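You operate a simulated robot arm through the tools that you are given. There is no shell and no other tool.

You are at the controls of a simulated robot arm. One attempt, no reset.

JOB
Switch the blue unit on and prove all three outputs.
Fine: select each one and press the test key till its lamp stays lit.
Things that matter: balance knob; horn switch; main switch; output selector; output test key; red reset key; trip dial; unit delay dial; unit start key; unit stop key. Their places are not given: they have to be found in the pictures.

It is judged by the outcome, as a careful person would: the job done as asked, and still so three seconds after it is handed in. It fails if anything else is knocked over, pushed out of place, dropped, spilled or broken.

ROBOT AND FRAMES
A 7-joint arm with a two-finger parallel gripper, fixed in place. Base frame: the origin is at the foot of the arm, x ahead of it, y to its left, z up. Units: mm, rad, N and s.
With the tool pointing down near the work surface it reaches from about 240 to 680 mm from the base axis. Its first joint turns from -1.152 to 1.152 rad. Payload 2.4 kg.
The TCP is the grasp point between the finger pads, 30 mm short of the fingertips. In the tool frame z runs along the fingers and y along their closing line. Largest opening 94 mm; finger width 28, thickness 10; the body of the gripper, 50 by 96 mm, starts 55 mm behind the TCP.
Orientation is told as [roll, pitch, yaw] about the base's x, y, z axes, in that order, counted from this pose: with the fingers straight down and closing along the base's y, the tool's x points along the base's -x, its y along +y and its z along -z.

CONTROLS
- The arm moves only by the tool jog_arm. Its argument "targets" is a list of rows, each a list of 7 numbers: the shift along the base's x, y, z in mm, then the turn, a rotation vector about the base's x, y, z in rad, then the finger opening in mm, from 0 to 94. In form: [[dx, dy, dz, wx, wy, wz, hand], ...]. A call has 1 to 20 rows; each row is the pose to reach, as a shift and turn from the pose commanded when the call began. Rows are played at 5 a second. More than 50 mm and 0.15 rad between two rows, or a gripper value outside its range, and nothing of the call is played. Where a pose cannot be reached the arm comes as near as it can. A force on the tool above 40 N (or 10 N above the force at the start of the call, whichever is more), or a blocked arm, ends the call early, and 0.2 s more pass. Each finger travels about 153 mm/s and halts on what it meets, pressing with about 42 N; the grip force reading is that of the motor and also rises with nothing between the fingers. The clock runs only during rows and for 0.2 s after the last one: add rows that repeat a pose to give the fingers time. The reply holds the time, the measured pose of the TCP, the force on the tool along the base axes, the opening and the grip force, in the units named above and with some noise, with the torque about the TCP (base axes, N m) and any sound that the robot's microphone picked up.
- Cameras (640 x 400 px; columns grow to the right, rows downward): "scene" is fixed at [34.9, 465.8, 1464.8]; the picture's right is [-0.76, -0.65, 0.00], its down [-0.28, 0.33, -0.90] and it looks along [0.59, -0.68, -0.43] (base axes); focal length 311 px, centre (320, 200). "wrist" rides on the gripper at [76, 14, -102] in the tool frame; the picture's right is [-0.18, 0.98, 0.00], its down [-0.75, -0.14, -0.64] and it looks along [-0.63, -0.12, 0.77] (tool axes); focal length 243 px, centre (320, 200).
- grab_frame(camera): a new picture of that camera. The clock stands still meanwhile.
- locate(camera, pixels): there is no depth. For up to 12 entries [column, row, z] of the newest picture of that camera ("zoom" is the newest enlarged one), the place [x, y] in the base frame at which the ray of that pixel passes the height z, good to about 2 mm, but the place of the scene camera against the robot may be out by one fixed shift of up to 12 mm in any direction. The clock stands still meanwhile.
- zoom(camera, box): a new picture of the part [left, top, right, bottom] of that camera's present view, enlarged. The clock stands still meanwhile.
- job_done(): hands the job in; it is judged then, once.

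Unless the task says otherwise, let go and move clear before handing in.

The tools are called as a command line: name --pt "numbers of a row" for each row, then --argument value for the rest, lists and objects as JSON in quotes. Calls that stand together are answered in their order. jog_arm: Moves the arm, as the interface text tells. Its arguments: {"type":"object","properties":{"targets":{"type":"array"}},"required":["targets"]} The other tools are called the same way: grab_frame (camera) takes a picture; locate (camera, pixels) gives the place at which the rays of pixels pass given heights; zoom (camera, box) takes an enlarged picture of a part of a camera's view; job_done () hands the job in.

At the start:

```text
time_s: 0.0
ee_pos: [347.2, -174.3, 1284.3]
orientation: [0.0, -0.001, 0.001]
contact_force: [0.0, -0.1, -0.3]
torque: [0.0, -0.01, -0.03]
gripper_width: 93.9
finger_force: 0.1
```

scene: 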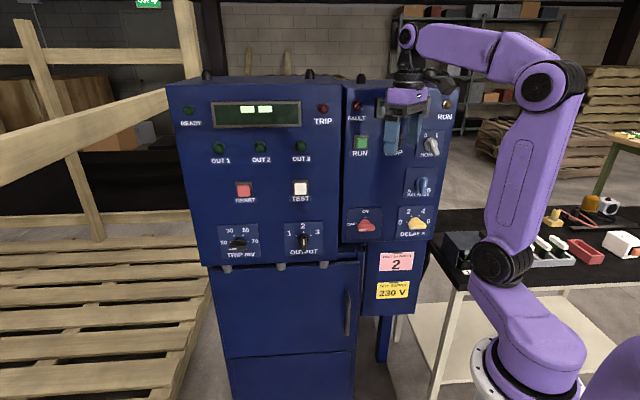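
wrist: 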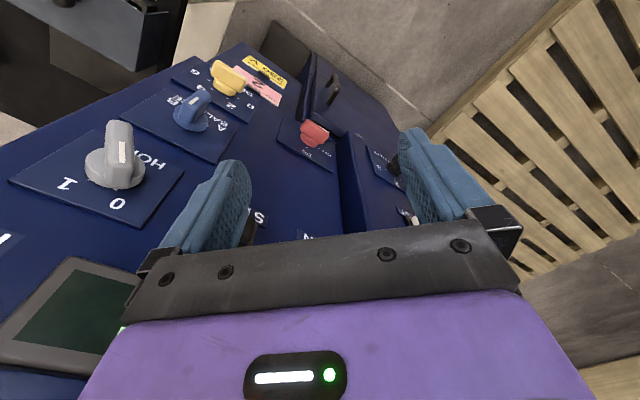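

The scene picture shows a blue cabinet with two panels: the left one has OUT 1-3 lamps, RESET, TEST, TRIP mV and OUTPUT selector near (305,240), and the right one has RUN/STOP, HORN, BALANCE, a red main switch (367,226) and DELAY. I'll zoom in to read the details.

zoom --camera "scene" --box '[170, 70, 340, 176]'

zoom --camera "scene" --box '[330, 80, 460, 161]'

zoom --camera "scene" --box '[190, 160, 450, 322]'

zoom --camera "scene" --box '[330, 150, 460, 250]'

```text
3.76 times, centred on (255, 123) of scene
```

zoom: 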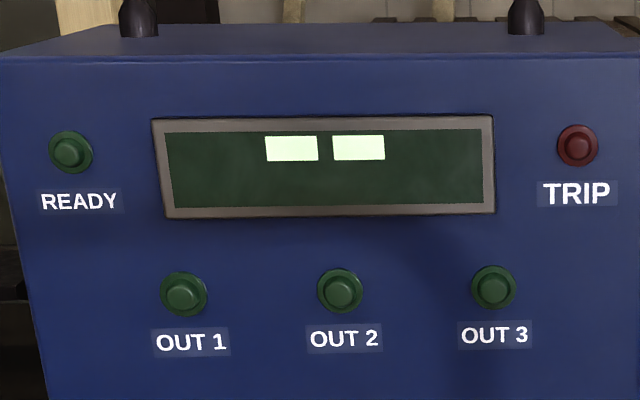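

```text
4.92 times, centred on (395, 120) of scene
```

zoom: 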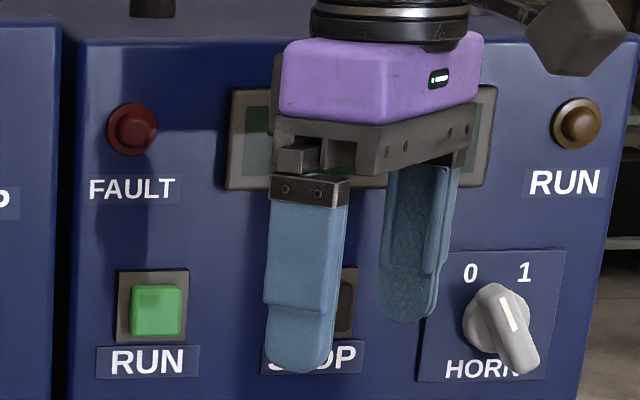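

```text
2.46 times, centred on (320, 241) of scene
```

zoom: 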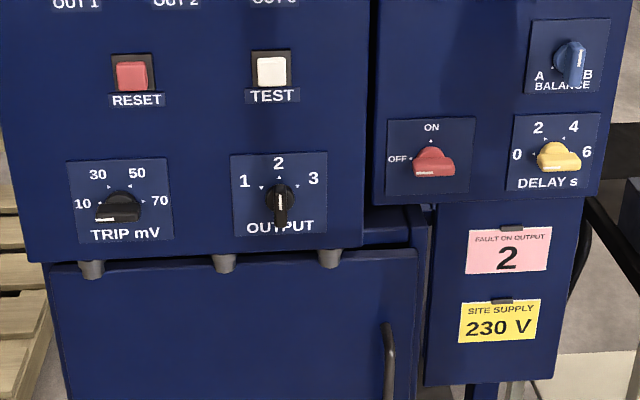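

```text
4.00 times, centred on (395, 200) of scene
```

zoom: 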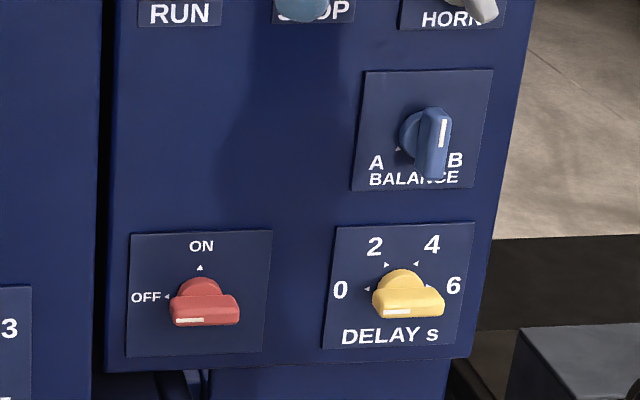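

The labels read clearly: main switch at OFF (367,226), DELAY at 0, OUTPUT selector near 2, and a tag "FAULT ON OUTPUT 2". My rough triangulation puts the panel face about 460-500 mm from the base along (0.78,-0.63,0). I'll back off a little and swing the tool to point forward, so I can see the panel with the wrist camera.

jog_arm --pt "-10 8 0 0 0 0 60" --pt "-20 16 -10 0 -0.14 0 30" --pt "-30 24 -20 0 -0.28 0 0" --pt "-30 24 -30 0 -0.42 0 0" --pt "-30 24 -40 0 -0.56 0 0" --pt "-30 24 -50 0 -0.7 0 0" --pt "-30 24 -60 0 -0.84 0 0" --pt "-30 24 -70 0 -0.98 0 0" --pt "-30 24 -80 0 -1.12 0 0" --pt "-30 24 -80 0 -1.26 0 0" --pt "-30 24 -80 0 -1.4 0 0" --pt "-30 24 -80 0 -1.54 0 0" --pt "-30 24 -80 0 -1.5708 0 0" --pt "-30 24 -80 0 -1.5708 0 0"

```text
time_s: 3.0
ee_pos: [370.7, -130.1, 1300.9]
orientation: [0.11, -1.569, -0.108]
contact_force: [-0.6, 0.3, 0.6]
torque: [0.0, -0.01, -0.03]
gripper_width: 0.0
finger_force: 32.9
out of reach, approached as far as the arm can: row 9, 10, 11, 12, 13, 14
```

The tool is now horizontal, but the arm stopped at (371,-130,1301) because it can't retract that close to itself. Next I'll look at both cameras.

grab_frame --camera "scene"

grab_frame --camera "wrist"

```text
taken
```

scene: 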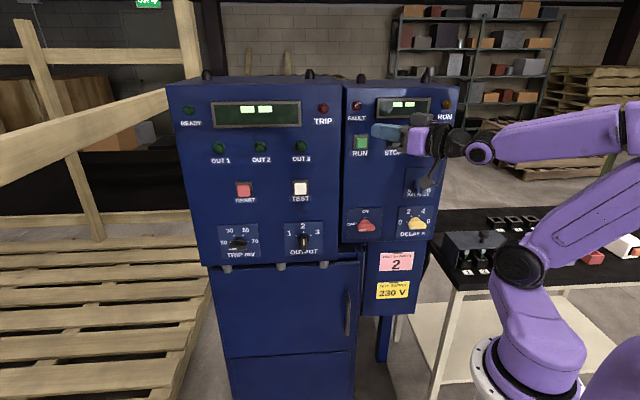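

```text
taken
```

wrist: 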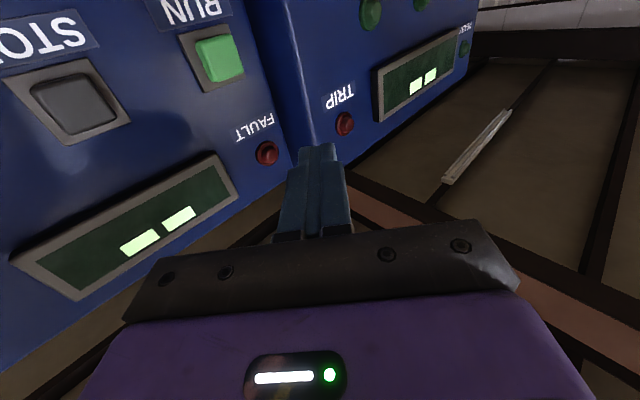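

The left cabinet (with TRIP and OUT 1-3) stands slightly forward of the right one, and the tool points along +x. I'll yaw about -0.68 rad so it faces the panel squarely.

jog_arm --pt "0 0 0 0 0 -0.14 0" --pt "0 0 0 0 0 -0.28 0" --pt "0 0 0 0 0 -0.42 0" --pt "0 0 0 0 0 -0.56 0" --pt "0 0 0 0 0 -0.68 0" --pt "0 0 0 0 0 -0.68 0"

```text
time_s: 4.6
ee_pos: [382.1, -115.6, 1299.8]
orientation: [-2.782, -1.569, 2.215]
contact_force: [-0.1, 0.4, -1.1]
torque: [0.0, 0.02, -0.01]
gripper_width: 0.0
finger_force: 33.4
out of reach, approached as far as the arm can: row 1, 2, 3, 4, 5, 6
stopped in row 6: the arm was blocked; the commanded pose is now the measured one
```

The arm was blocked at a yaw of about -0.57, so it is at a reach limit. I'll take new pictures before working out where to go.

grab_frame --camera "wrist"

grab_frame --camera "scene"

```text
taken
```

wrist: 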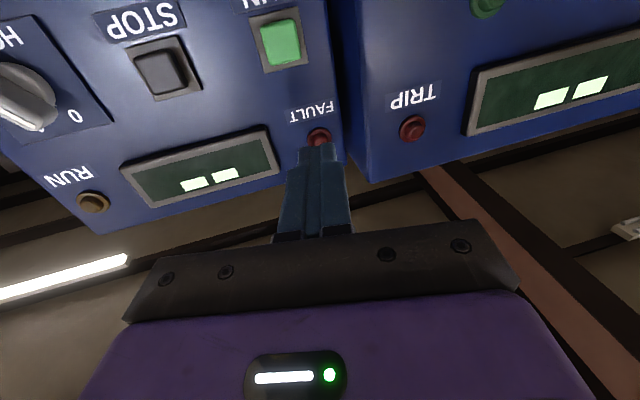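

```text
taken
```

scene: 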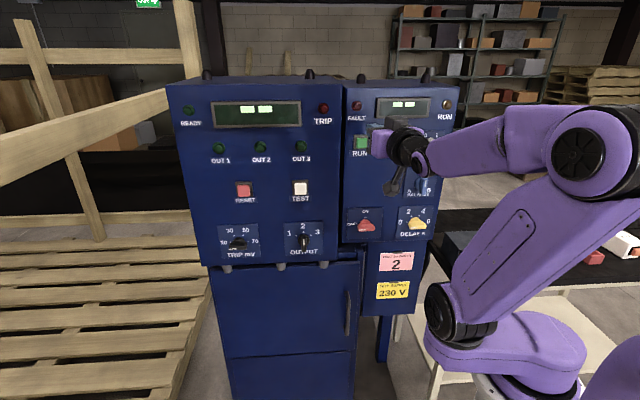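

Triangulating from the wrist views, the panel faces along (0.707,-0.707,0). The TRIP lamp is at about (521,-110,1332), FAULT (482,-190,1331), RUN key (467,-193,1245) and STOP (401,-252,1244). I'll slide left and down to about (509,-14,1130), in front of the left cabinet, and finish the yaw to -0.785.

jog_arm --pt "20 20 -30 0 0 0 0" --pt "42 40 -60 0 0 -0.05 0" --pt "64 60 -90 0 0 -0.1 0" --pt "86 80 -120 0 0 -0.15 0" --pt "107 92 -145 0 0 -0.19 0" --pt "127 102 -170 0 0 -0.218 0" --pt "127 102 -170 0 0 -0.218 0"

```text
time_s: 6.2
ee_pos: [321.4, -204.2, 1181.7]
orientation: [1.573, -1.571, -2.355]
contact_force: [0.3, 0.5, -0.1]
torque: [0.01, -0.04, -0.01]
gripper_width: 0.0
finger_force: 33.0
out of reach, approached as far as the arm can: row 1, 2, 3, 4, 5, 6, 7
```

The orientation is now right (yaw -0.78), but the arm ended at (321,-204,1182), not the position I asked for, so it is in an awkward configuration. I'll check the scene.

grab_frame --camera "scene"

grab_frame --camera "wrist"

```text
taken
```

scene: 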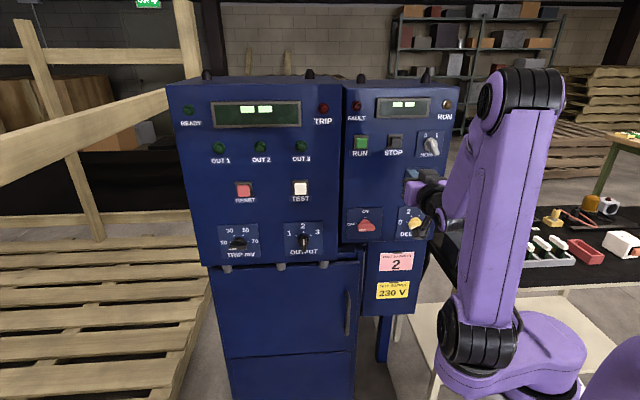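

```text
taken
```

wrist: 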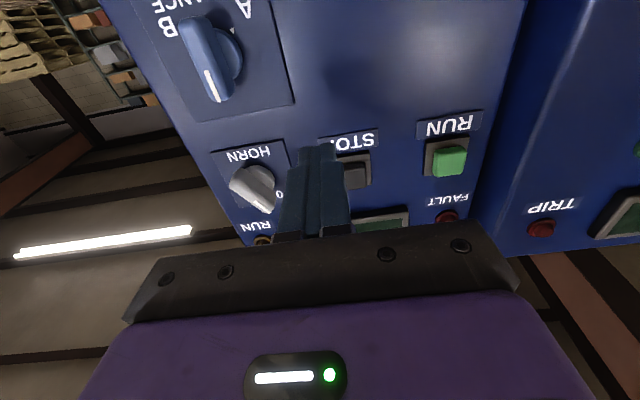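

The arm now has its elbow up and the tool faces the panel squarely (STOP key behind the fingertips at (318,150)), which is a good configuration. I'll repeat the present command to see whether it carries on to the target.

jog_arm --pt "0 0 0 0 0 0 0" --pt "0 0 0 0 0 0 0" --pt "0 0 0 0 0 0 0"

```text
time_s: 7.0
ee_pos: [322.0, -204.3, 1182.5]
orientation: [0.72, -1.569, -1.501]
contact_force: [0.3, 0.0, -0.6]
torque: [0.03, 0.02, -0.02]
gripper_width: 0.0
finger_force: 33.0
```

The commanded pose has settled at (322,-204,1182). The main switch comes first, so I'll move toward it (about (433,-196,1020)), keeping the tip clear of the panel.

jog_arm --pt "10 10 -27 0 0 0 0" --pt "20 20 -54 0 0 0 0" --pt "29 30 -81 0 0 0 0" --pt "39 40 -108 0 0 0 0" --pt "48 50 -135 0 0 0 0" --pt "58 61 -162 0 0 0 0" --pt "58 61 -162 0 0 0 0"

grab_frame --camera "wrist"

grab_frame --camera "scene"

```text
time_s: 8.6
ee_pos: [336.6, -233.0, 1078.1]
orientation: [1.358, -1.479, -2.107]
contact_force: [0.8, -0.1, -1.1]
torque: [0.0, 0.0, 0.0]
gripper_width: 0.0
finger_force: 33.1
out of reach, approached as far as the arm can: row 1, 2, 3, 4, 5, 6, 7
```

```text
taken
```

wrist: 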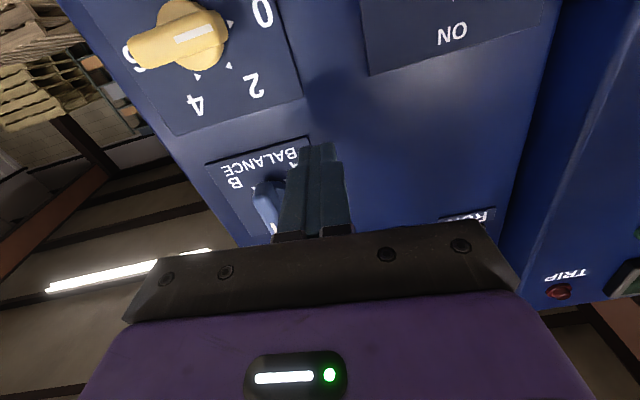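

```text
taken
```

scene: 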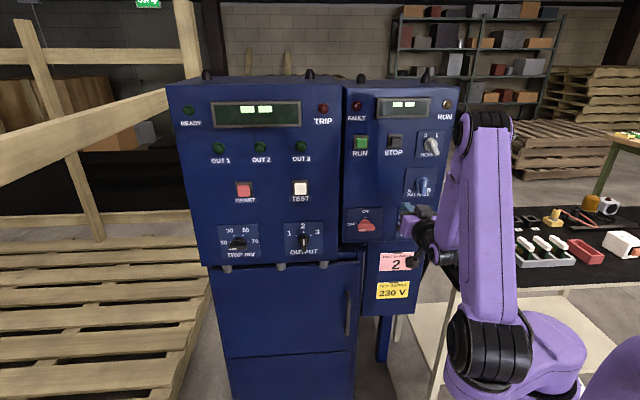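

The wrist view shows DELAY (180,35) and the ON label (452,33), but the arm again couldn't go left at that depth: with a level tool, the wrist would have to sit too close to the base. I'll tilt the tool about 0.75 rad downward, which moves the wrist up and back, then shift toward the main switch.

jog_arm --pt "0 0 5 0.09 0.09 0 0" --pt "0 0 10 0.18 0.18 0 0" --pt "0 0 10 0.27 0.27 0 0" --pt "10 12 5 0.36 0.36 0 0" --pt "20 24 0 0.45 0.45 0 0" --pt "30 36 -8 0.53 0.53 0 0" --pt "42 48 -18 0.53 0.53 0 0" --pt "54 60 -28 0.53 0.53 0 0" --pt "65 69 -38 0.53 0.53 0 0" --pt "65 69 -38 0.53 0.53 0 0"

grab_frame --camera "wrist"

grab_frame --camera "scene"

```text
time_s: 10.8
ee_pos: [379.0, -176.0, 1041.1]
orientation: [0.16, -0.738, -0.907]
contact_force: [1.2, -0.6, -1.1]
torque: [-0.01, 0.03, 0.02]
gripper_width: 0.0
finger_force: 33.1
out of reach, approached as far as the arm can: row 8, 9
```

```text
taken
```

wrist: 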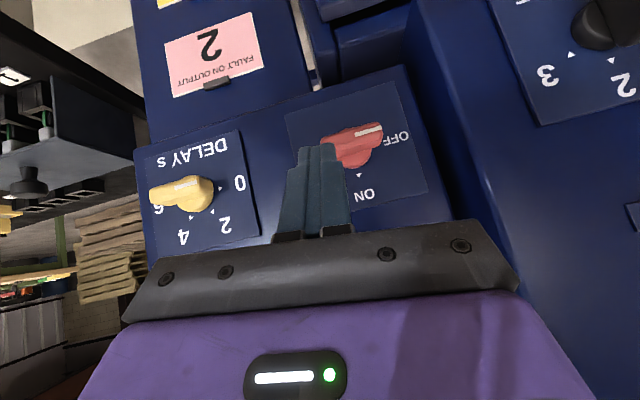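

```text
taken
```

scene: 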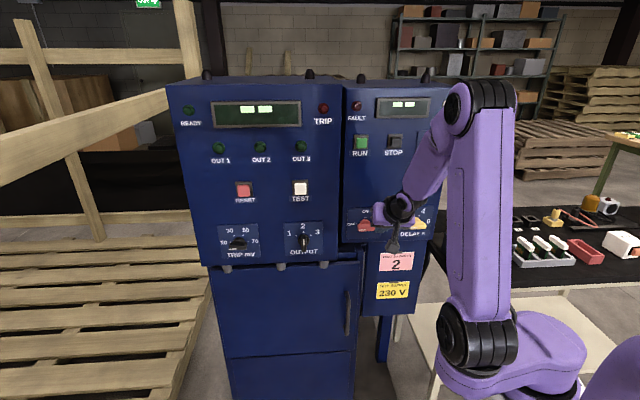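

The main switch is clear in the wrist view at (350,145), with its white pointer toward OFF and ON lying 90° away. I'll get rays for the switch, its labels and the other features.

locate --camera "wrist" --pixels '[[382, 130, 1000], [382, 130, 1020], [355, 145, 1000], [355, 145, 1020], [360, 176, 1040], [360, 176, 1060], [185, 187, 1000], [185, 187, 1020], [317, 150, 1020], [317, 150, 1030]]'

zoom --camera "wrist" --box '[240, 60, 460, 220]'

zoom --camera "scene" --box '[340, 180, 440, 260]'

```text
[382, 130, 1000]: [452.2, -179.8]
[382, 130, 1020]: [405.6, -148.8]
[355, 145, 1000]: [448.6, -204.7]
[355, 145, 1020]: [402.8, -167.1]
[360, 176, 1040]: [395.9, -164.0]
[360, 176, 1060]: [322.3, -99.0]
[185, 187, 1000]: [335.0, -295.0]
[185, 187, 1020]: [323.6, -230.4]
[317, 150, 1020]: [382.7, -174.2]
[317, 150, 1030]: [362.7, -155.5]
```

```text
2.50 times, centred on (350, 140) of wrist
```

zoom: 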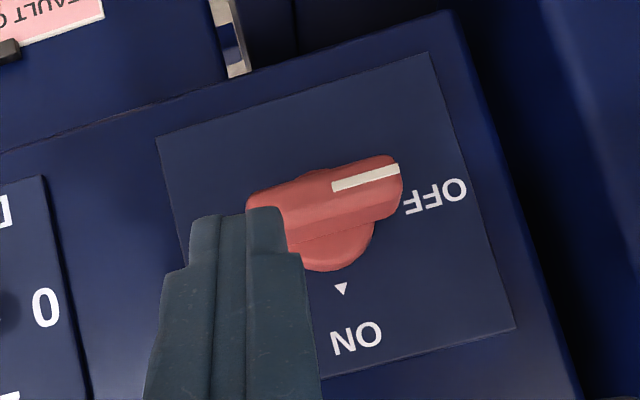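

```text
5.00 times, centred on (390, 220) of scene
```

zoom: 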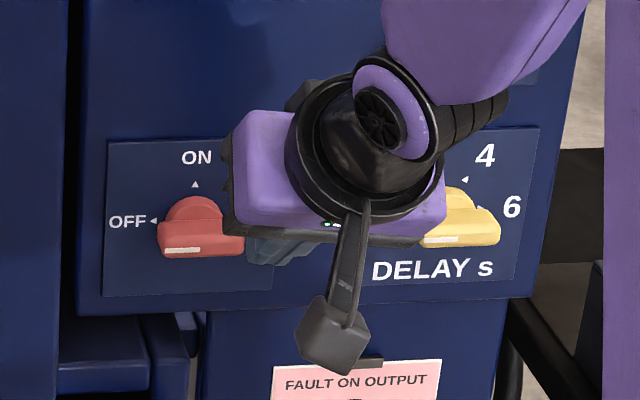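

Combining both views puts the main switch knob at about depth 446-476 mm along (0.707,-0.707), lateral 170, z ≈ 998, with its bar horizontal. I want to grip the bar and turn it rigidly about its own axis, so while still clear of the panel I'll roll the tool -90° about the panel normal, putting the wrist on the left side.

jog_arm --pt "5 4 -3 -0.0995 0.0995 0 0" --pt "10 8 -7 -0.199 0.199 0 0" --pt "15 12 -10 -0.2985 0.2985 0 0" --pt "20 16 -14 -0.398 0.398 0 0" --pt "25 20 -17 -0.4975 0.4975 0 0" --pt "29 24 -20 -0.597 0.597 0 0" --pt "34 28 -24 -0.6965 0.6965 0 0" --pt "39 32 -28 -0.796 0.796 0 0" --pt "44 36 -32 -0.8955 0.8955 0 0" --pt "48 40 -35 -0.995 0.995 0 0" --pt "52 43 -38 -1.0945 1.0945 0 30" --pt "56 46 -41 -1.194 1.194 0 50" --pt "56 46 -41 -1.194 1.194 0 50"

grab_frame --camera "wrist"

grab_frame --camera "scene"

```text
time_s: 13.6
ee_pos: [455.2, -116.1, 1001.3]
orientation: [-1.618, -0.003, 0.016]
contact_force: [0.5, 0.0, 0.0]
torque: [0.0, -0.01, 0.02]
gripper_width: 50.0
finger_force: 0.0
out of reach, approached as far as the arm can: row 1, 2, 3
```

```text
taken
```

wrist: 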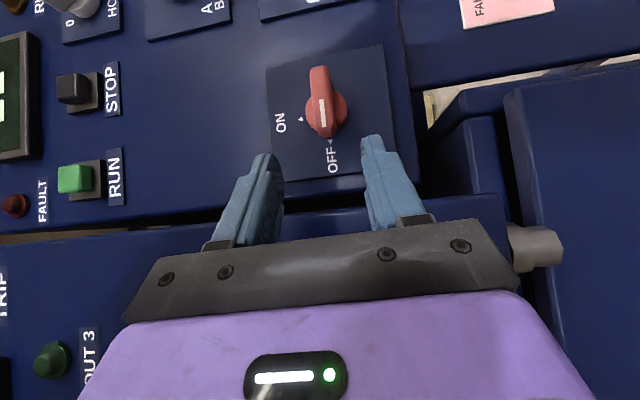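

```text
taken
```

scene: 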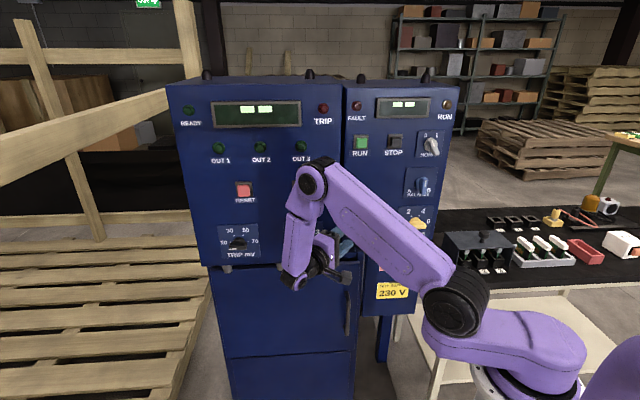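

The roll worked: the tool points along -y with the fingers opening vertically around the switch's height, and the knob is at (322,101) in the wrist view, about lateral 170, z 1000. I'll zoom in to judge the knob's shape before going in.

zoom --camera "wrist" --box '[260, 40, 400, 190]'

```text
2.67 times, centred on (330, 115) of wrist
```

zoom: 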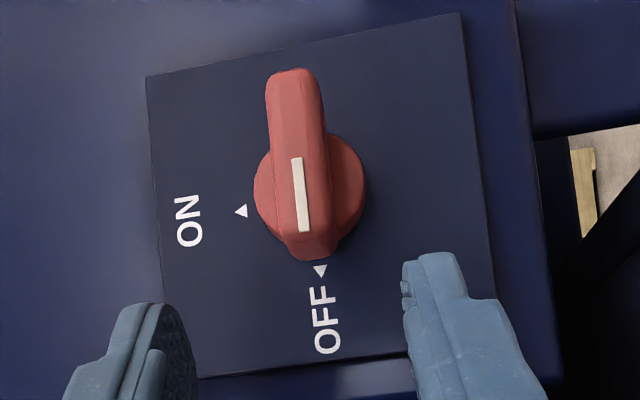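

The bar stands clear of a wider round base disc, pointer toward OFF, and the fingers straddle its height evenly. I'll advance along the tool axis with 44 mm of opening, stopping short of the disc.

jog_arm --pt "-12 -5 -1 0.02 0 0 46" --pt "-22 -20 -1 0.047 0 0 46" --pt "-22 -35 -1 0.047 0 0 46" --pt "-22 -50 -1 0.047 0 0 46" --pt "-22 -62 -1 0.047 0 0 46" --pt "-22 -62 -1 0.047 0 0 46"

grab_frame --camera "wrist"

```text
time_s: 15.0
ee_pos: [432.9, -177.9, 1000.6]
orientation: [-1.57, -0.003, 0.018]
contact_force: [0.4, -0.3, 0.6]
torque: [0.01, -0.01, 0.03]
gripper_width: 46.3
finger_force: 0.0
```

```text
taken
```

wrist: 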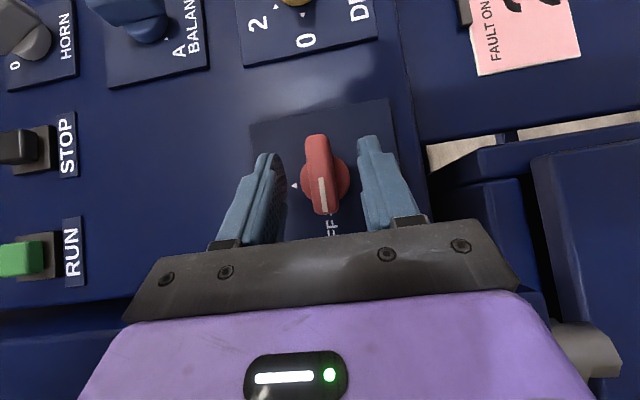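

The knob at (320,170) sits centred between the fingers with no contact force, so I'll close on it.

jog_arm --pt "0 0 0 0 0 0 30" --pt "0 0 0 0 0 0 18" --pt "0 0 0 0 0 0 8" --pt "0 0 0 0 0 0 8"

grab_frame --camera "wrist"

```text
time_s: 16.0
ee_pos: [433.5, -178.0, 999.6]
orientation: [-1.567, -0.004, 0.016]
contact_force: [-0.2, -0.5, -0.8]
torque: [0.02, 0.0, 0.12]
gripper_width: 18.9
finger_force: 45.4
```

```text
taken
```

wrist: 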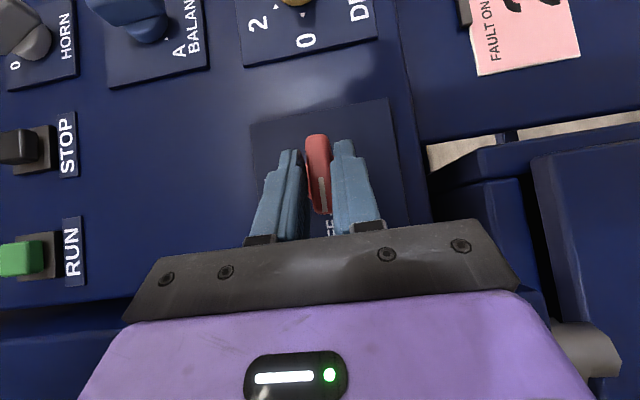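

The bar is gripped at 18.9 mm with little side load. I'll now turn it clockwise 90° about the knob axis, moving the TCP along the matching arc.

jog_arm --pt "-0.1 -0.1 1.4 0.0926 -0.0926 0 8" --pt "-0.3 -0.3 2.8 0.185 -0.185 0 8" --pt "-0.6 -0.6 4.2 0.278 -0.278 0 8" --pt "-1.0 -1.0 5.5 0.3705 -0.3705 0 8" --pt "-1.6 -1.6 6.7 0.463 -0.463 0 8" --pt "-2.3 -2.3 7.8 0.555 -0.555 0 8" --pt "-3.0 -3.0 8.7 0.648 -0.648 0 8" --pt "-3.9 -3.9 9.5 0.74 -0.74 0 8" --pt "-4.8 -4.8 10.2 0.833 -0.833 0 8" --pt "-5.8 -5.8 10.6 0.9255 -0.9255 0 8" --pt "-6.8 -6.8 10.9 1.018 -1.018 0 8" --pt "-7.8 -7.8 11 1.111 -1.111 0 8" --pt "-7.8 -7.8 11 1.111 -1.111 0 8"

grab_frame --camera "wrist"

grab_frame --camera "scene"

```text
time_s: 18.8
ee_pos: [423.5, -183.9, 1010.6]
orientation: [0.007, -0.795, -0.789]
contact_force: [-1.0, 22.1, -17.9]
torque: [-0.41, -0.26, 0.26]
gripper_width: 14.9
finger_force: 45.7
```

```text
taken
```

wrist: 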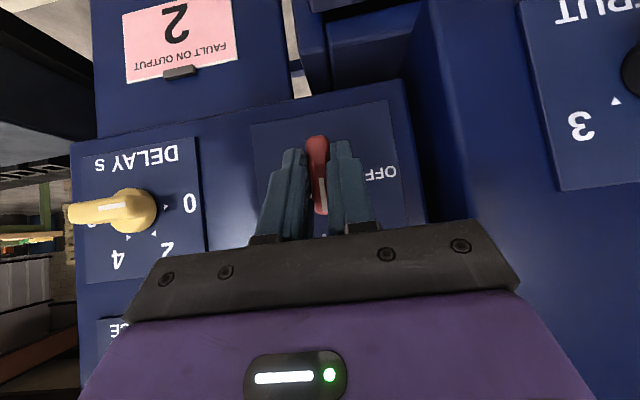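

```text
taken
```

scene: 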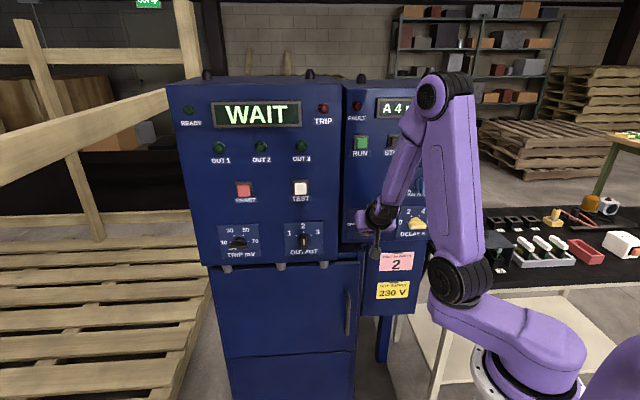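

The switch is now at ON: the left display shows WAIT and the right one "A 4…". I'll release, back out along the tool axis, and read the displays.

jog_arm --pt "0 0 0 0 0 0 26" --pt "0 0 0 0 0 0 36" --pt "-10 10 14 0 0 0 40" --pt "-22 22 32 0 0 0 40" --pt "-34 34 50 0 0 0 20" --pt "-34 34 50 0 0 0 0"

grab_frame --camera "wrist"

zoom --camera "scene" --box '[170, 70, 470, 260]'

```text
time_s: 20.2
ee_pos: [391.0, -153.6, 1061.2]
orientation: [0.007, -0.803, -0.792]
contact_force: [-0.9, 0.1, 0.3]
torque: [-0.03, 0.0, 0.0]
gripper_width: 0.0
finger_force: 32.8
```

```text
taken
```

wrist: 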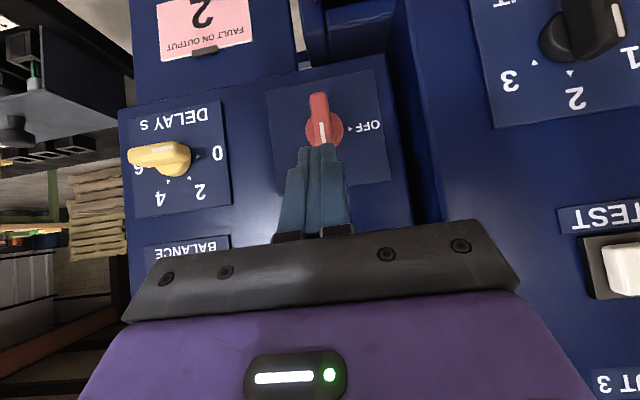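

```text
2.11 times, centred on (320, 165) of scene
```

zoom: 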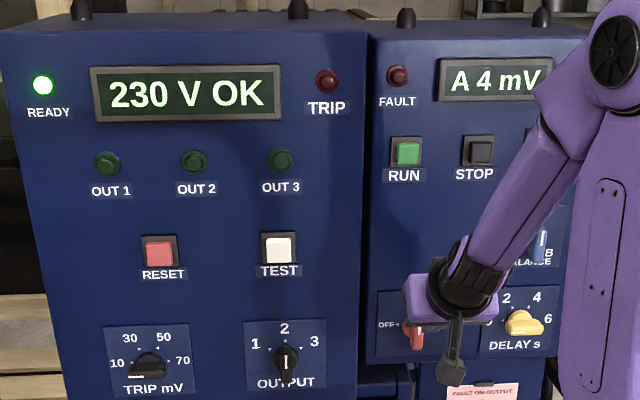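

READY is lit and the display shows "230 V OK", matching the supply tag; the right display shows "A 4 mV", and no lamp is on at TRIP or FAULT. I'll move left in front of TEST and the OUTPUT selector, keeping the same tilt and stand-off.

jog_arm --pt "0 5 15 0 0 0 0" --pt "15 20 30 0 0 0 0" --pt "35 40 45 0 0 0 0" --pt "55 60 60 0 0 0 0" --pt "75 80 70 0 0 0 0" --pt "95 100 78 0 0 0 0" --pt "115 118 78 0 0 0 0" --pt "128 132 78 0 0 0 0" --pt "128 132 78 0 0 0 0"

grab_frame --camera "wrist"

grab_frame --camera "scene"

```text
time_s: 22.2
ee_pos: [519.4, -18.8, 1138.3]
orientation: [0.007, -0.801, -0.792]
contact_force: [0.9, 0.3, 0.7]
torque: [-0.01, -0.02, 0.0]
gripper_width: 0.0
finger_force: 32.7
```

```text
taken
```

wrist: 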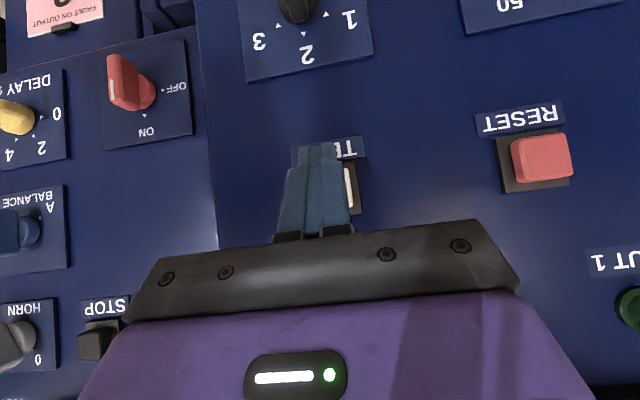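

```text
taken
```

scene: 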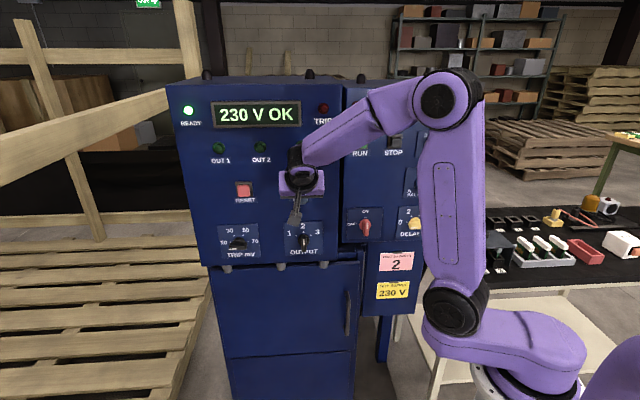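

The TEST key is right behind the fingertips (bezel edge at (358,188)), about lateral 353, z 1130. Before pressing anything, I'll check the selector's pointer and the trip dial closely.

zoom --camera "scene" --box '[275, 210, 335, 262]'

zoom --camera "scene" --box '[210, 210, 270, 262]'

zoom --camera "wrist" --box '[220, 0, 420, 120]'

```text
7.69 times, centred on (305, 236) of scene
```

zoom: 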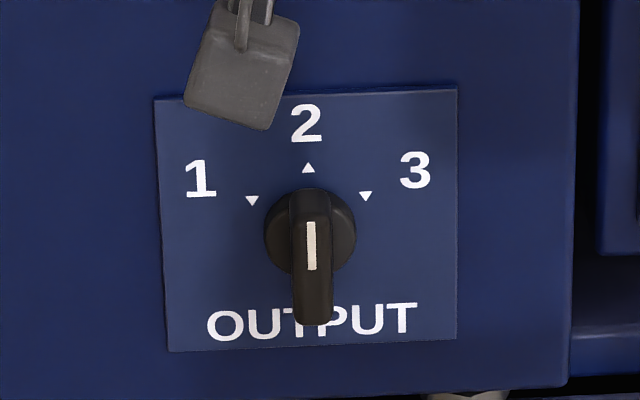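

```text
7.69 times, centred on (240, 236) of scene
```

zoom: 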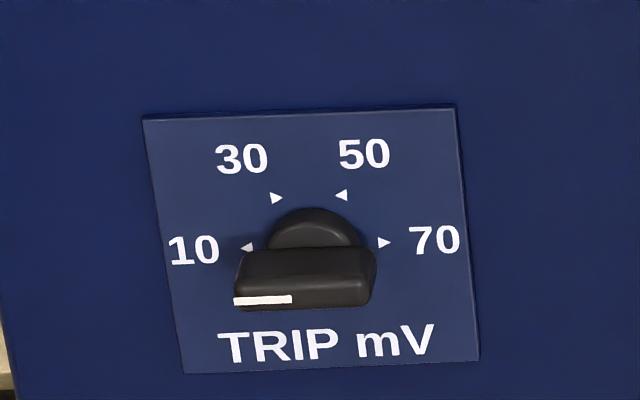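

```text
3.20 times, centred on (320, 60) of wrist
```

zoom: 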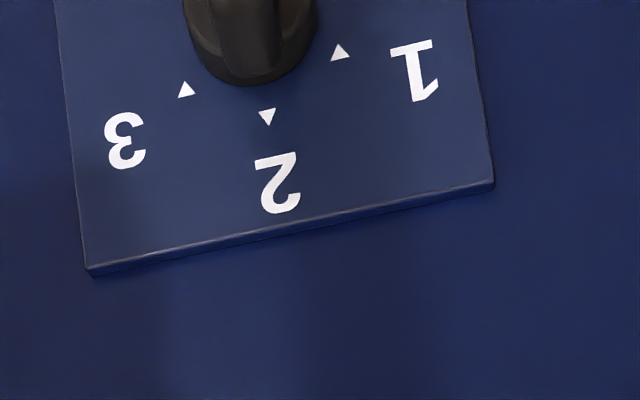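

The selector points at 2 and the trip dial at 10 mV. TEST is straight ahead, so I'll advance along the panel normal toward it in small steps while watching the force.

jog_arm --pt "7 -7 2 0 0 0 0" --pt "13 -13 2 0 0 0 0" --pt "16 -16 2 0 0 0 0" --pt "18 -18 2 0 0 0 0"

grab_frame --camera "wrist"

zoom --camera "scene" --box '[170, 70, 340, 210]'

```text
time_s: 23.2
ee_pos: [536.5, -39.1, 1139.9]
orientation: [0.006, -0.8, -0.789]
contact_force: [-4.5, 3.9, -1.3]
torque: [0.05, 0.07, -0.02]
gripper_width: 0.1
finger_force: 32.8
heard: click
```

```text
taken
```

wrist: 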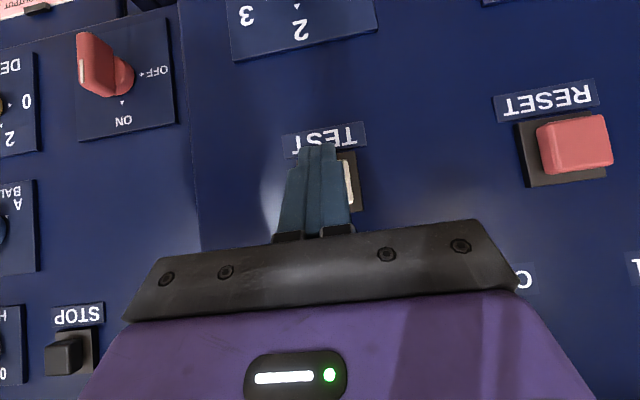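

```text
2.86 times, centred on (255, 140) of scene
```

zoom: 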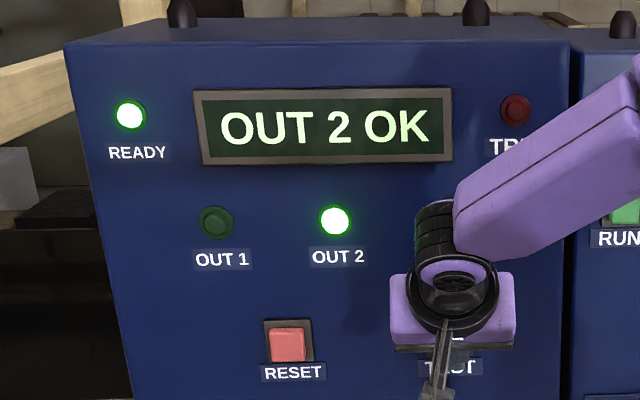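

A click was heard at about 6 N, the display says "OUT 2 OK", and the OUT 2 lamp is lit. I'll release the key and check that the lamp stays on.

jog_arm --pt "-7 7 0 0 0 0 0" --pt "-18 18 0 0 0 0 0" --pt "-18 18 0 0 0 0 0"

zoom --camera "scene" --box '[170, 70, 470, 260]'

```text
time_s: 24.0
ee_pos: [519.1, -20.3, 1141.2]
orientation: [0.007, -0.802, -0.791]
contact_force: [0.8, 0.4, 0.7]
torque: [-0.01, -0.03, 0.02]
gripper_width: 0.0
finger_force: 32.9
```

```text
2.11 times, centred on (320, 165) of scene
```

zoom: 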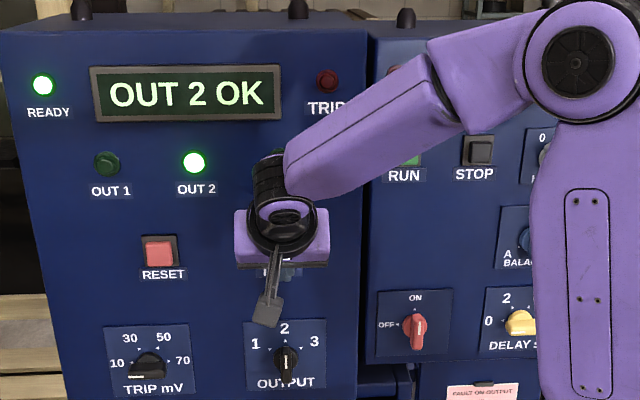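

OUT 2 stays lit after release with no trip. Next is the selector, so I'll lower the tool in front of it at the same stand-off and look.

jog_arm --pt "-4 4 -25 0 0 0 0" --pt "-7 7 -55 0 0 0 0" --pt "-7 7 -85 0 0 0 0" --pt "-7 7 -110 0 0 0 0" --pt "-7 7 -110 0 0 0 0"

grab_frame --camera "wrist"

zoom --camera "scene" --box '[170, 70, 470, 260]'

```text
time_s: 25.2
ee_pos: [511.1, -14.0, 1031.3]
orientation: [0.008, -0.8, -0.793]
contact_force: [-0.3, -0.6, -1.2]
torque: [-0.01, 0.0, 0.0]
gripper_width: 0.0
finger_force: 33.3
```

```text
taken
```

wrist: 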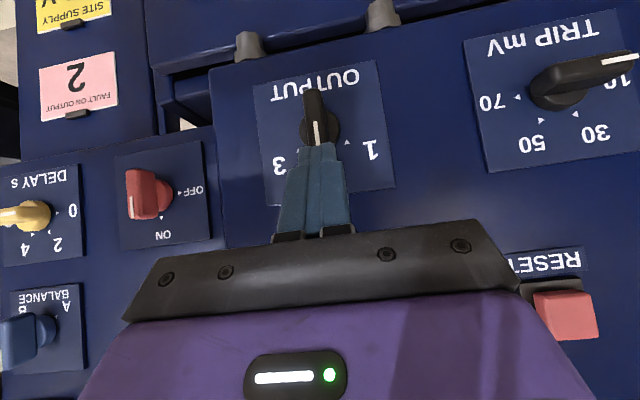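

```text
2.11 times, centred on (320, 165) of scene
```

zoom: 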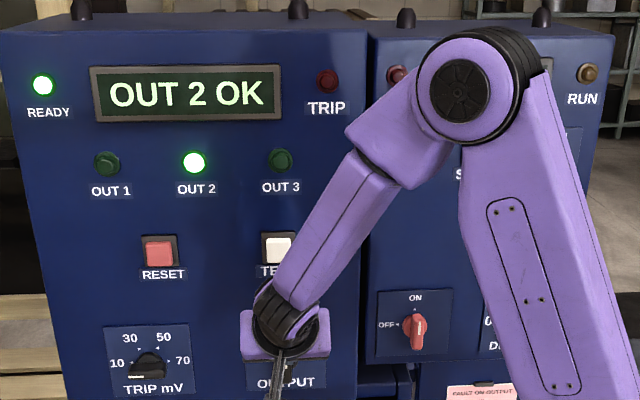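

The selector knob is at (316,118), in line with the fingers. I'll zoom to find its centre.

zoom --camera "wrist" --box '[240, 50, 400, 170]'

locate --camera "wrist" --pixels '[[316, 100, 980], [316, 100, 990], [319, 140, 990], [319, 140, 1000], [347, 143, 990], [347, 143, 1000]]'

```text
3.33 times, centred on (320, 110) of wrist
```

zoom: 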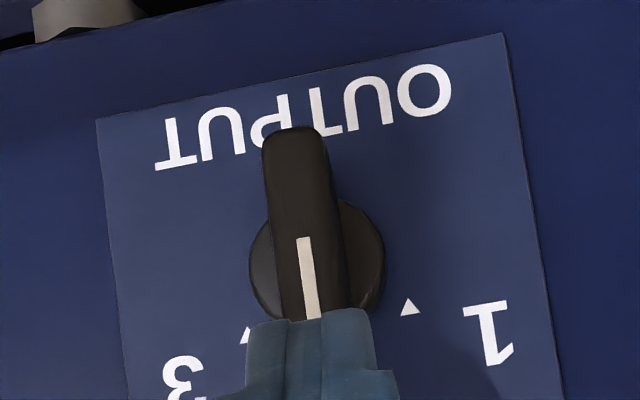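

```text
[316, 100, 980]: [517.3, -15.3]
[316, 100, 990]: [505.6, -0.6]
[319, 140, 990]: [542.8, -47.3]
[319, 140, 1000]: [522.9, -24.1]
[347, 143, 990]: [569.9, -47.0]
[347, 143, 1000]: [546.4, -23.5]
```

The selector centre works out at lateral 348, z 973.5, front face at depth about 415, with position 1 about 61° counter-clockwise. I'll open to 46 mm, line up and advance along the tool axis to straddle it.

jog_arm --pt "-2.5 -2.5 -8 0 0 0 25" --pt "-2.5 -2.5 -16.8 0 0 0 46" --pt "4 -9 -26 0 0 0 46" --pt "11 -16 -36 0 0 0 46" --pt "19.3 -24.3 -46.8 0 0 0 46" --pt "19.3 -24.3 -46.8 0 0 0 46"

grab_frame --camera "wrist"

```text
time_s: 26.6
ee_pos: [531.1, -37.6, 985.3]
orientation: [0.007, -0.801, -0.792]
contact_force: [-0.9, 0.0, -0.3]
torque: [-0.03, -0.02, 0.01]
gripper_width: 46.3
finger_force: 0.0
```

```text
taken
```

wrist: 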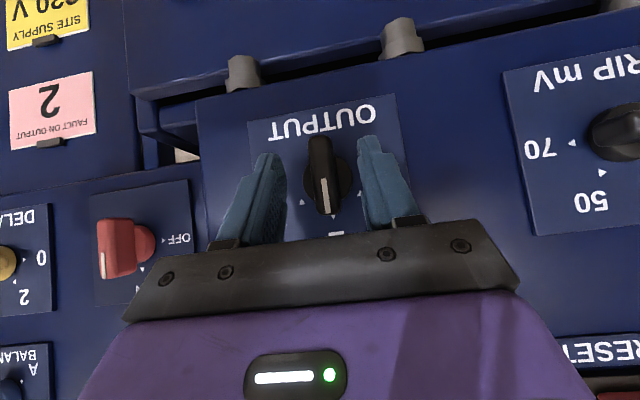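

The knob is centred between the fingers at (322,175). I'll close on it.

jog_arm --pt "0 0 0 0 0 0 30" --pt "0 0 0 0 0 0 18" --pt "0 0 0 0 0 0 8" --pt "0 0 0 0 0 0 8"

```text
time_s: 27.6
ee_pos: [530.9, -38.1, 984.9]
orientation: [0.006, -0.805, -0.788]
contact_force: [5.7, 2.7, 2.4]
torque: [0.07, 0.04, 0.09]
gripper_width: 19.1
finger_force: 45.1
```

The selector is gripped at 19.1 mm. I'll turn it 60° counter-clockwise to output 1 about its own axis.

jog_arm --pt "1 1 -0.1 -0.0926 0.0926 0 8" --pt "2 2 -0.4 -0.185 0.185 0 8" --pt "3 3 -0.8 -0.278 0.278 0 8" --pt "3.9 3.9 -1.5 -0.3705 0.3705 0 8" --pt "4.7 4.7 -2.3 -0.463 0.463 0 8" --pt "5.5 5.5 -3.2 -0.555 0.555 0 8" --pt "6.2 6.2 -4.3 -0.648 0.648 0 8" --pt "6.7 6.7 -5.5 -0.745 0.745 0 8" --pt "6.7 6.7 -5.5 -0.745 0.745 0 8"

grab_frame --camera "wrist"

grab_frame --camera "scene"

```text
time_s: 29.6
ee_pos: [535.0, -29.1, 979.4]
orientation: [-1.193, -0.365, -0.06]
contact_force: [-35.8, 13.2, 9.2]
torque: [-0.22, -0.54, 0.99]
gripper_width: 14.9
finger_force: 45.2
```

```text
taken
```

wrist: 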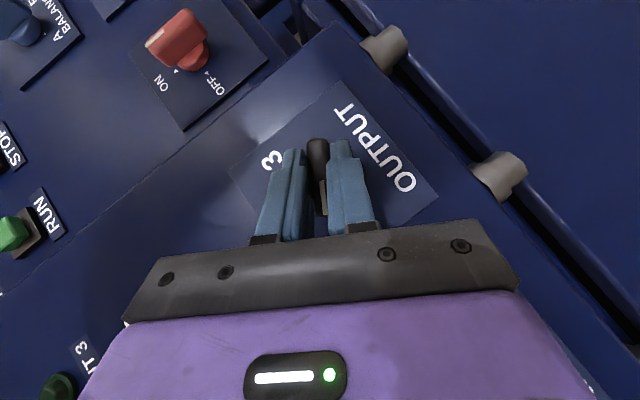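

```text
taken
```

scene: 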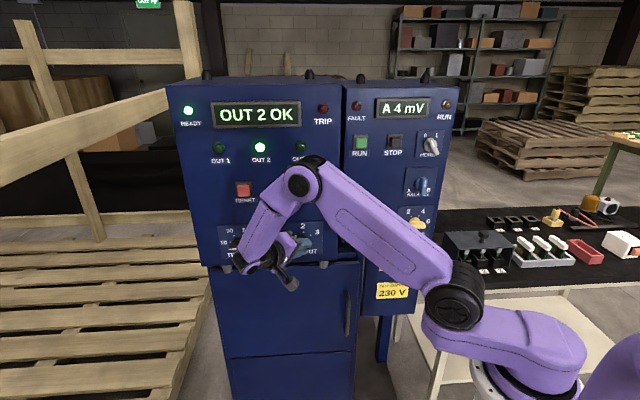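

The selector has turned and is loaded with about 38 N sideways. I'll open, back out along the tool axis, and check where it settled.

jog_arm --pt "0 0 0 0 0 0 26" --pt "0 0 0 0 0 0 36" --pt "-1 15 6 0 0 0 40" --pt "-3 36 13 0 0 0 40" --pt "-5 56 21 0 0 0 40" --pt "-5 56 21 0 0 0 40"

grab_frame --camera "wrist"

zoom --camera "scene" --box '[170, 70, 470, 260]'

```text
time_s: 31.0
ee_pos: [533.8, 26.6, 1000.7]
orientation: [-1.191, -0.369, -0.056]
contact_force: [-0.5, -0.5, -0.5]
torque: [-0.01, 0.01, -0.01]
gripper_width: 40.3
finger_force: 0.1
```

```text
taken
```

wrist: 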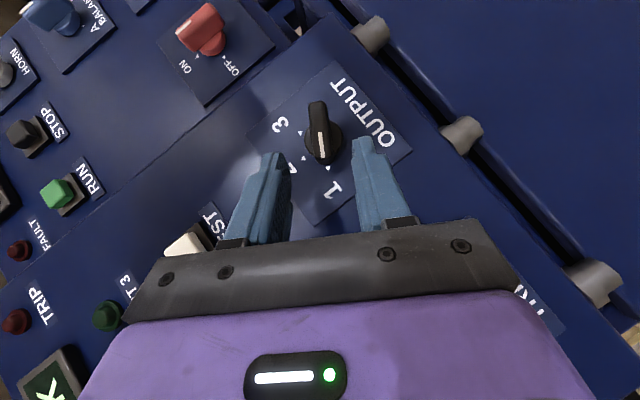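

```text
2.11 times, centred on (320, 165) of scene
```

zoom: 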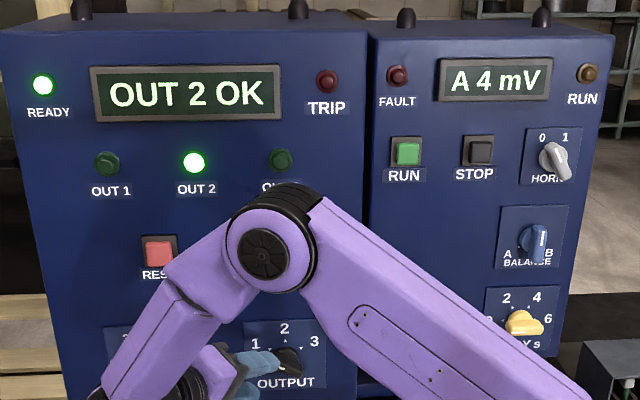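

The pointer mark now aims at "1", OUT 2 is still lit, and nothing has tripped. I'll turn the tool back upright, close the fingers and return to the pre-press pose in front of TEST.

jog_arm --pt "-5 0 15 0.09 -0.09 0 20" --pt "-10 -2 35 0.18 -0.18 0 0" --pt "-15 -6 55 0.27 -0.27 0 0" --pt "-18 -12 75 0.36 -0.36 0 0" --pt "-20 -20 95 0.45 -0.45 0 0" --pt "-20 -28 112 0.54 -0.54 0 0" --pt "-20 -34 128 0.64 -0.64 0 0" --pt "-18 -41 140 0.7 -0.7 0 0" --pt "-15 -47 140.5 0.745 -0.745 0 0" --pt "-15 -47 140.5 0.745 -0.745 0 0"

grab_frame --camera "wrist"

zoom --camera "scene" --box '[210, 180, 370, 270]'

```text
time_s: 33.2
ee_pos: [518.4, -22.2, 1141.3]
orientation: [0.007, -0.801, -0.794]
contact_force: [0.0, 0.3, -0.7]
torque: [-0.03, -0.02, -0.03]
gripper_width: 0.0
finger_force: 32.9
```

```text
taken
```

wrist: 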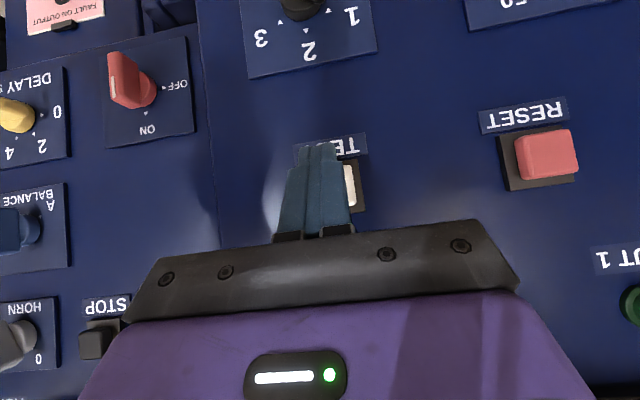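

```text
4.00 times, centred on (290, 225) of scene
```

zoom: 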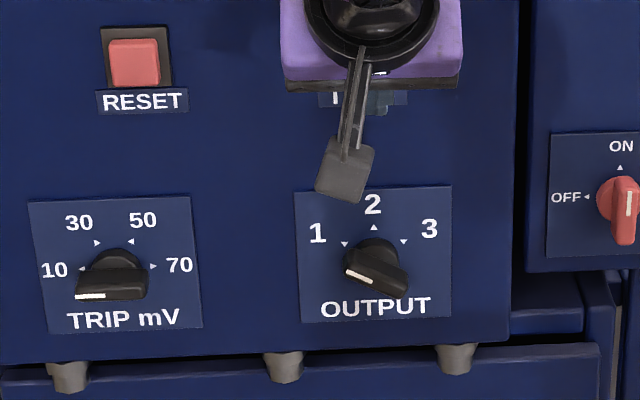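

The selector clearly points at 1, and the tool is back in front of TEST. I'll press it the same way as before and hold briefly.

jog_arm --pt "7 -7 0 0 0 0 0" --pt "13 -13 0 0 0 0 0" --pt "16 -16 0 0 0 0 0" --pt "18 -18 0 0 0 0 0" --pt "18 -18 0 0 0 0 0"

zoom --camera "scene" --box '[170, 70, 470, 260]'

```text
time_s: 34.4
ee_pos: [534.4, -38.7, 1140.6]
orientation: [0.007, -0.8, -0.79]
contact_force: [-11.0, 6.5, 2.1]
torque: [-0.03, 0.09, -0.11]
gripper_width: 0.1
finger_force: 32.5
heard: click
```

```text
2.11 times, centred on (320, 165) of scene
```

zoom: 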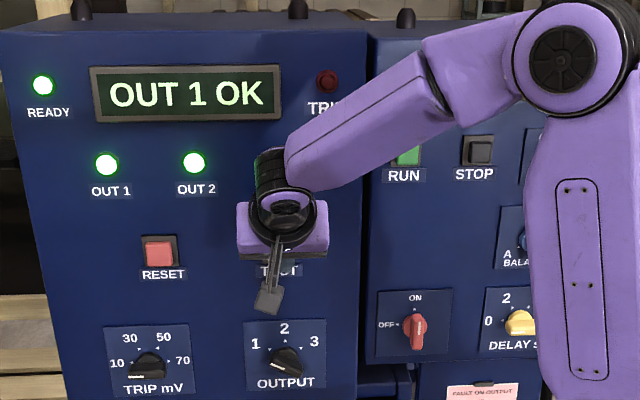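

OUT 1 is lit too and the display says "OUT 1 OK". I'll release, drop down in front of the selector, and while clear of the panel check that the tool can roll +60°, as it must for position 3.

jog_arm --pt "-7 7 0 0 0 0 0" --pt "-20 20 0 0 0 0 0" --pt "-28 28 -25 0 0 0 0" --pt "-32 32 -55 0 0 0 0" --pt "-32 32 -85 0 0 0 0" --pt "-32 32 -110 0 0 0 0" --pt "-32 32 -110 0.0926 -0.0926 0 0" --pt "-32 32 -110 0.185 -0.185 0 0" --pt "-32 32 -110 0.278 -0.278 0 0" --pt "-32 32 -110 0.37 -0.37 0 0" --pt "-32 32 -110 0.463 -0.463 0 0" --pt "-32 32 -110 0.555 -0.555 0 0" --pt "-32 32 -110 0.648 -0.648 0 0" --pt "-32 32 -110 0.745 -0.745 0 0" --pt "-32 32 -110 0.745 -0.745 0 0"

grab_frame --camera "wrist"

grab_frame --camera "scene"

```text
time_s: 37.6
ee_pos: [503.8, -8.1, 1030.6]
orientation: [1.197, -0.358, -1.519]
contact_force: [-0.1, 1.0, 0.6]
torque: [-0.01, -0.01, 0.02]
gripper_width: 0.3
finger_force: 33.0
```

```text
taken
```

wrist: 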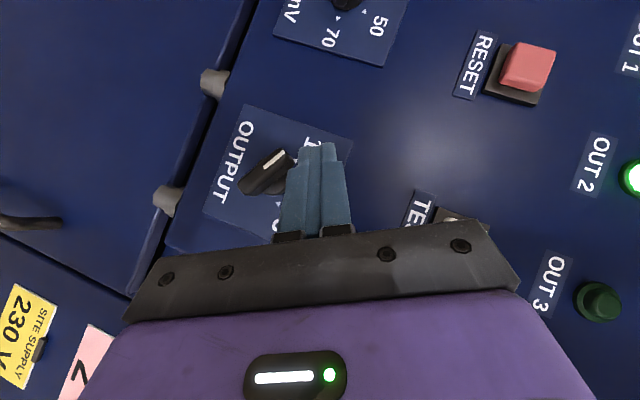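

```text
taken
```

scene: 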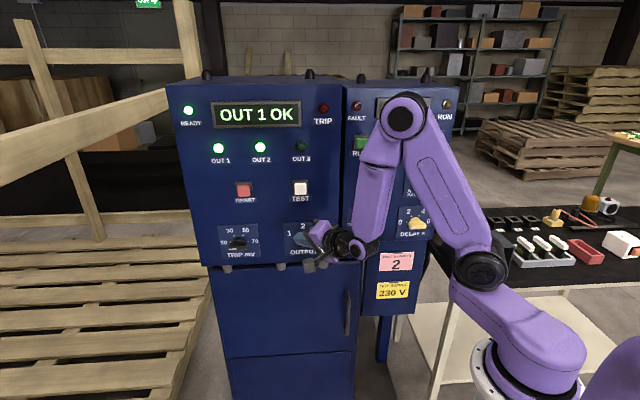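

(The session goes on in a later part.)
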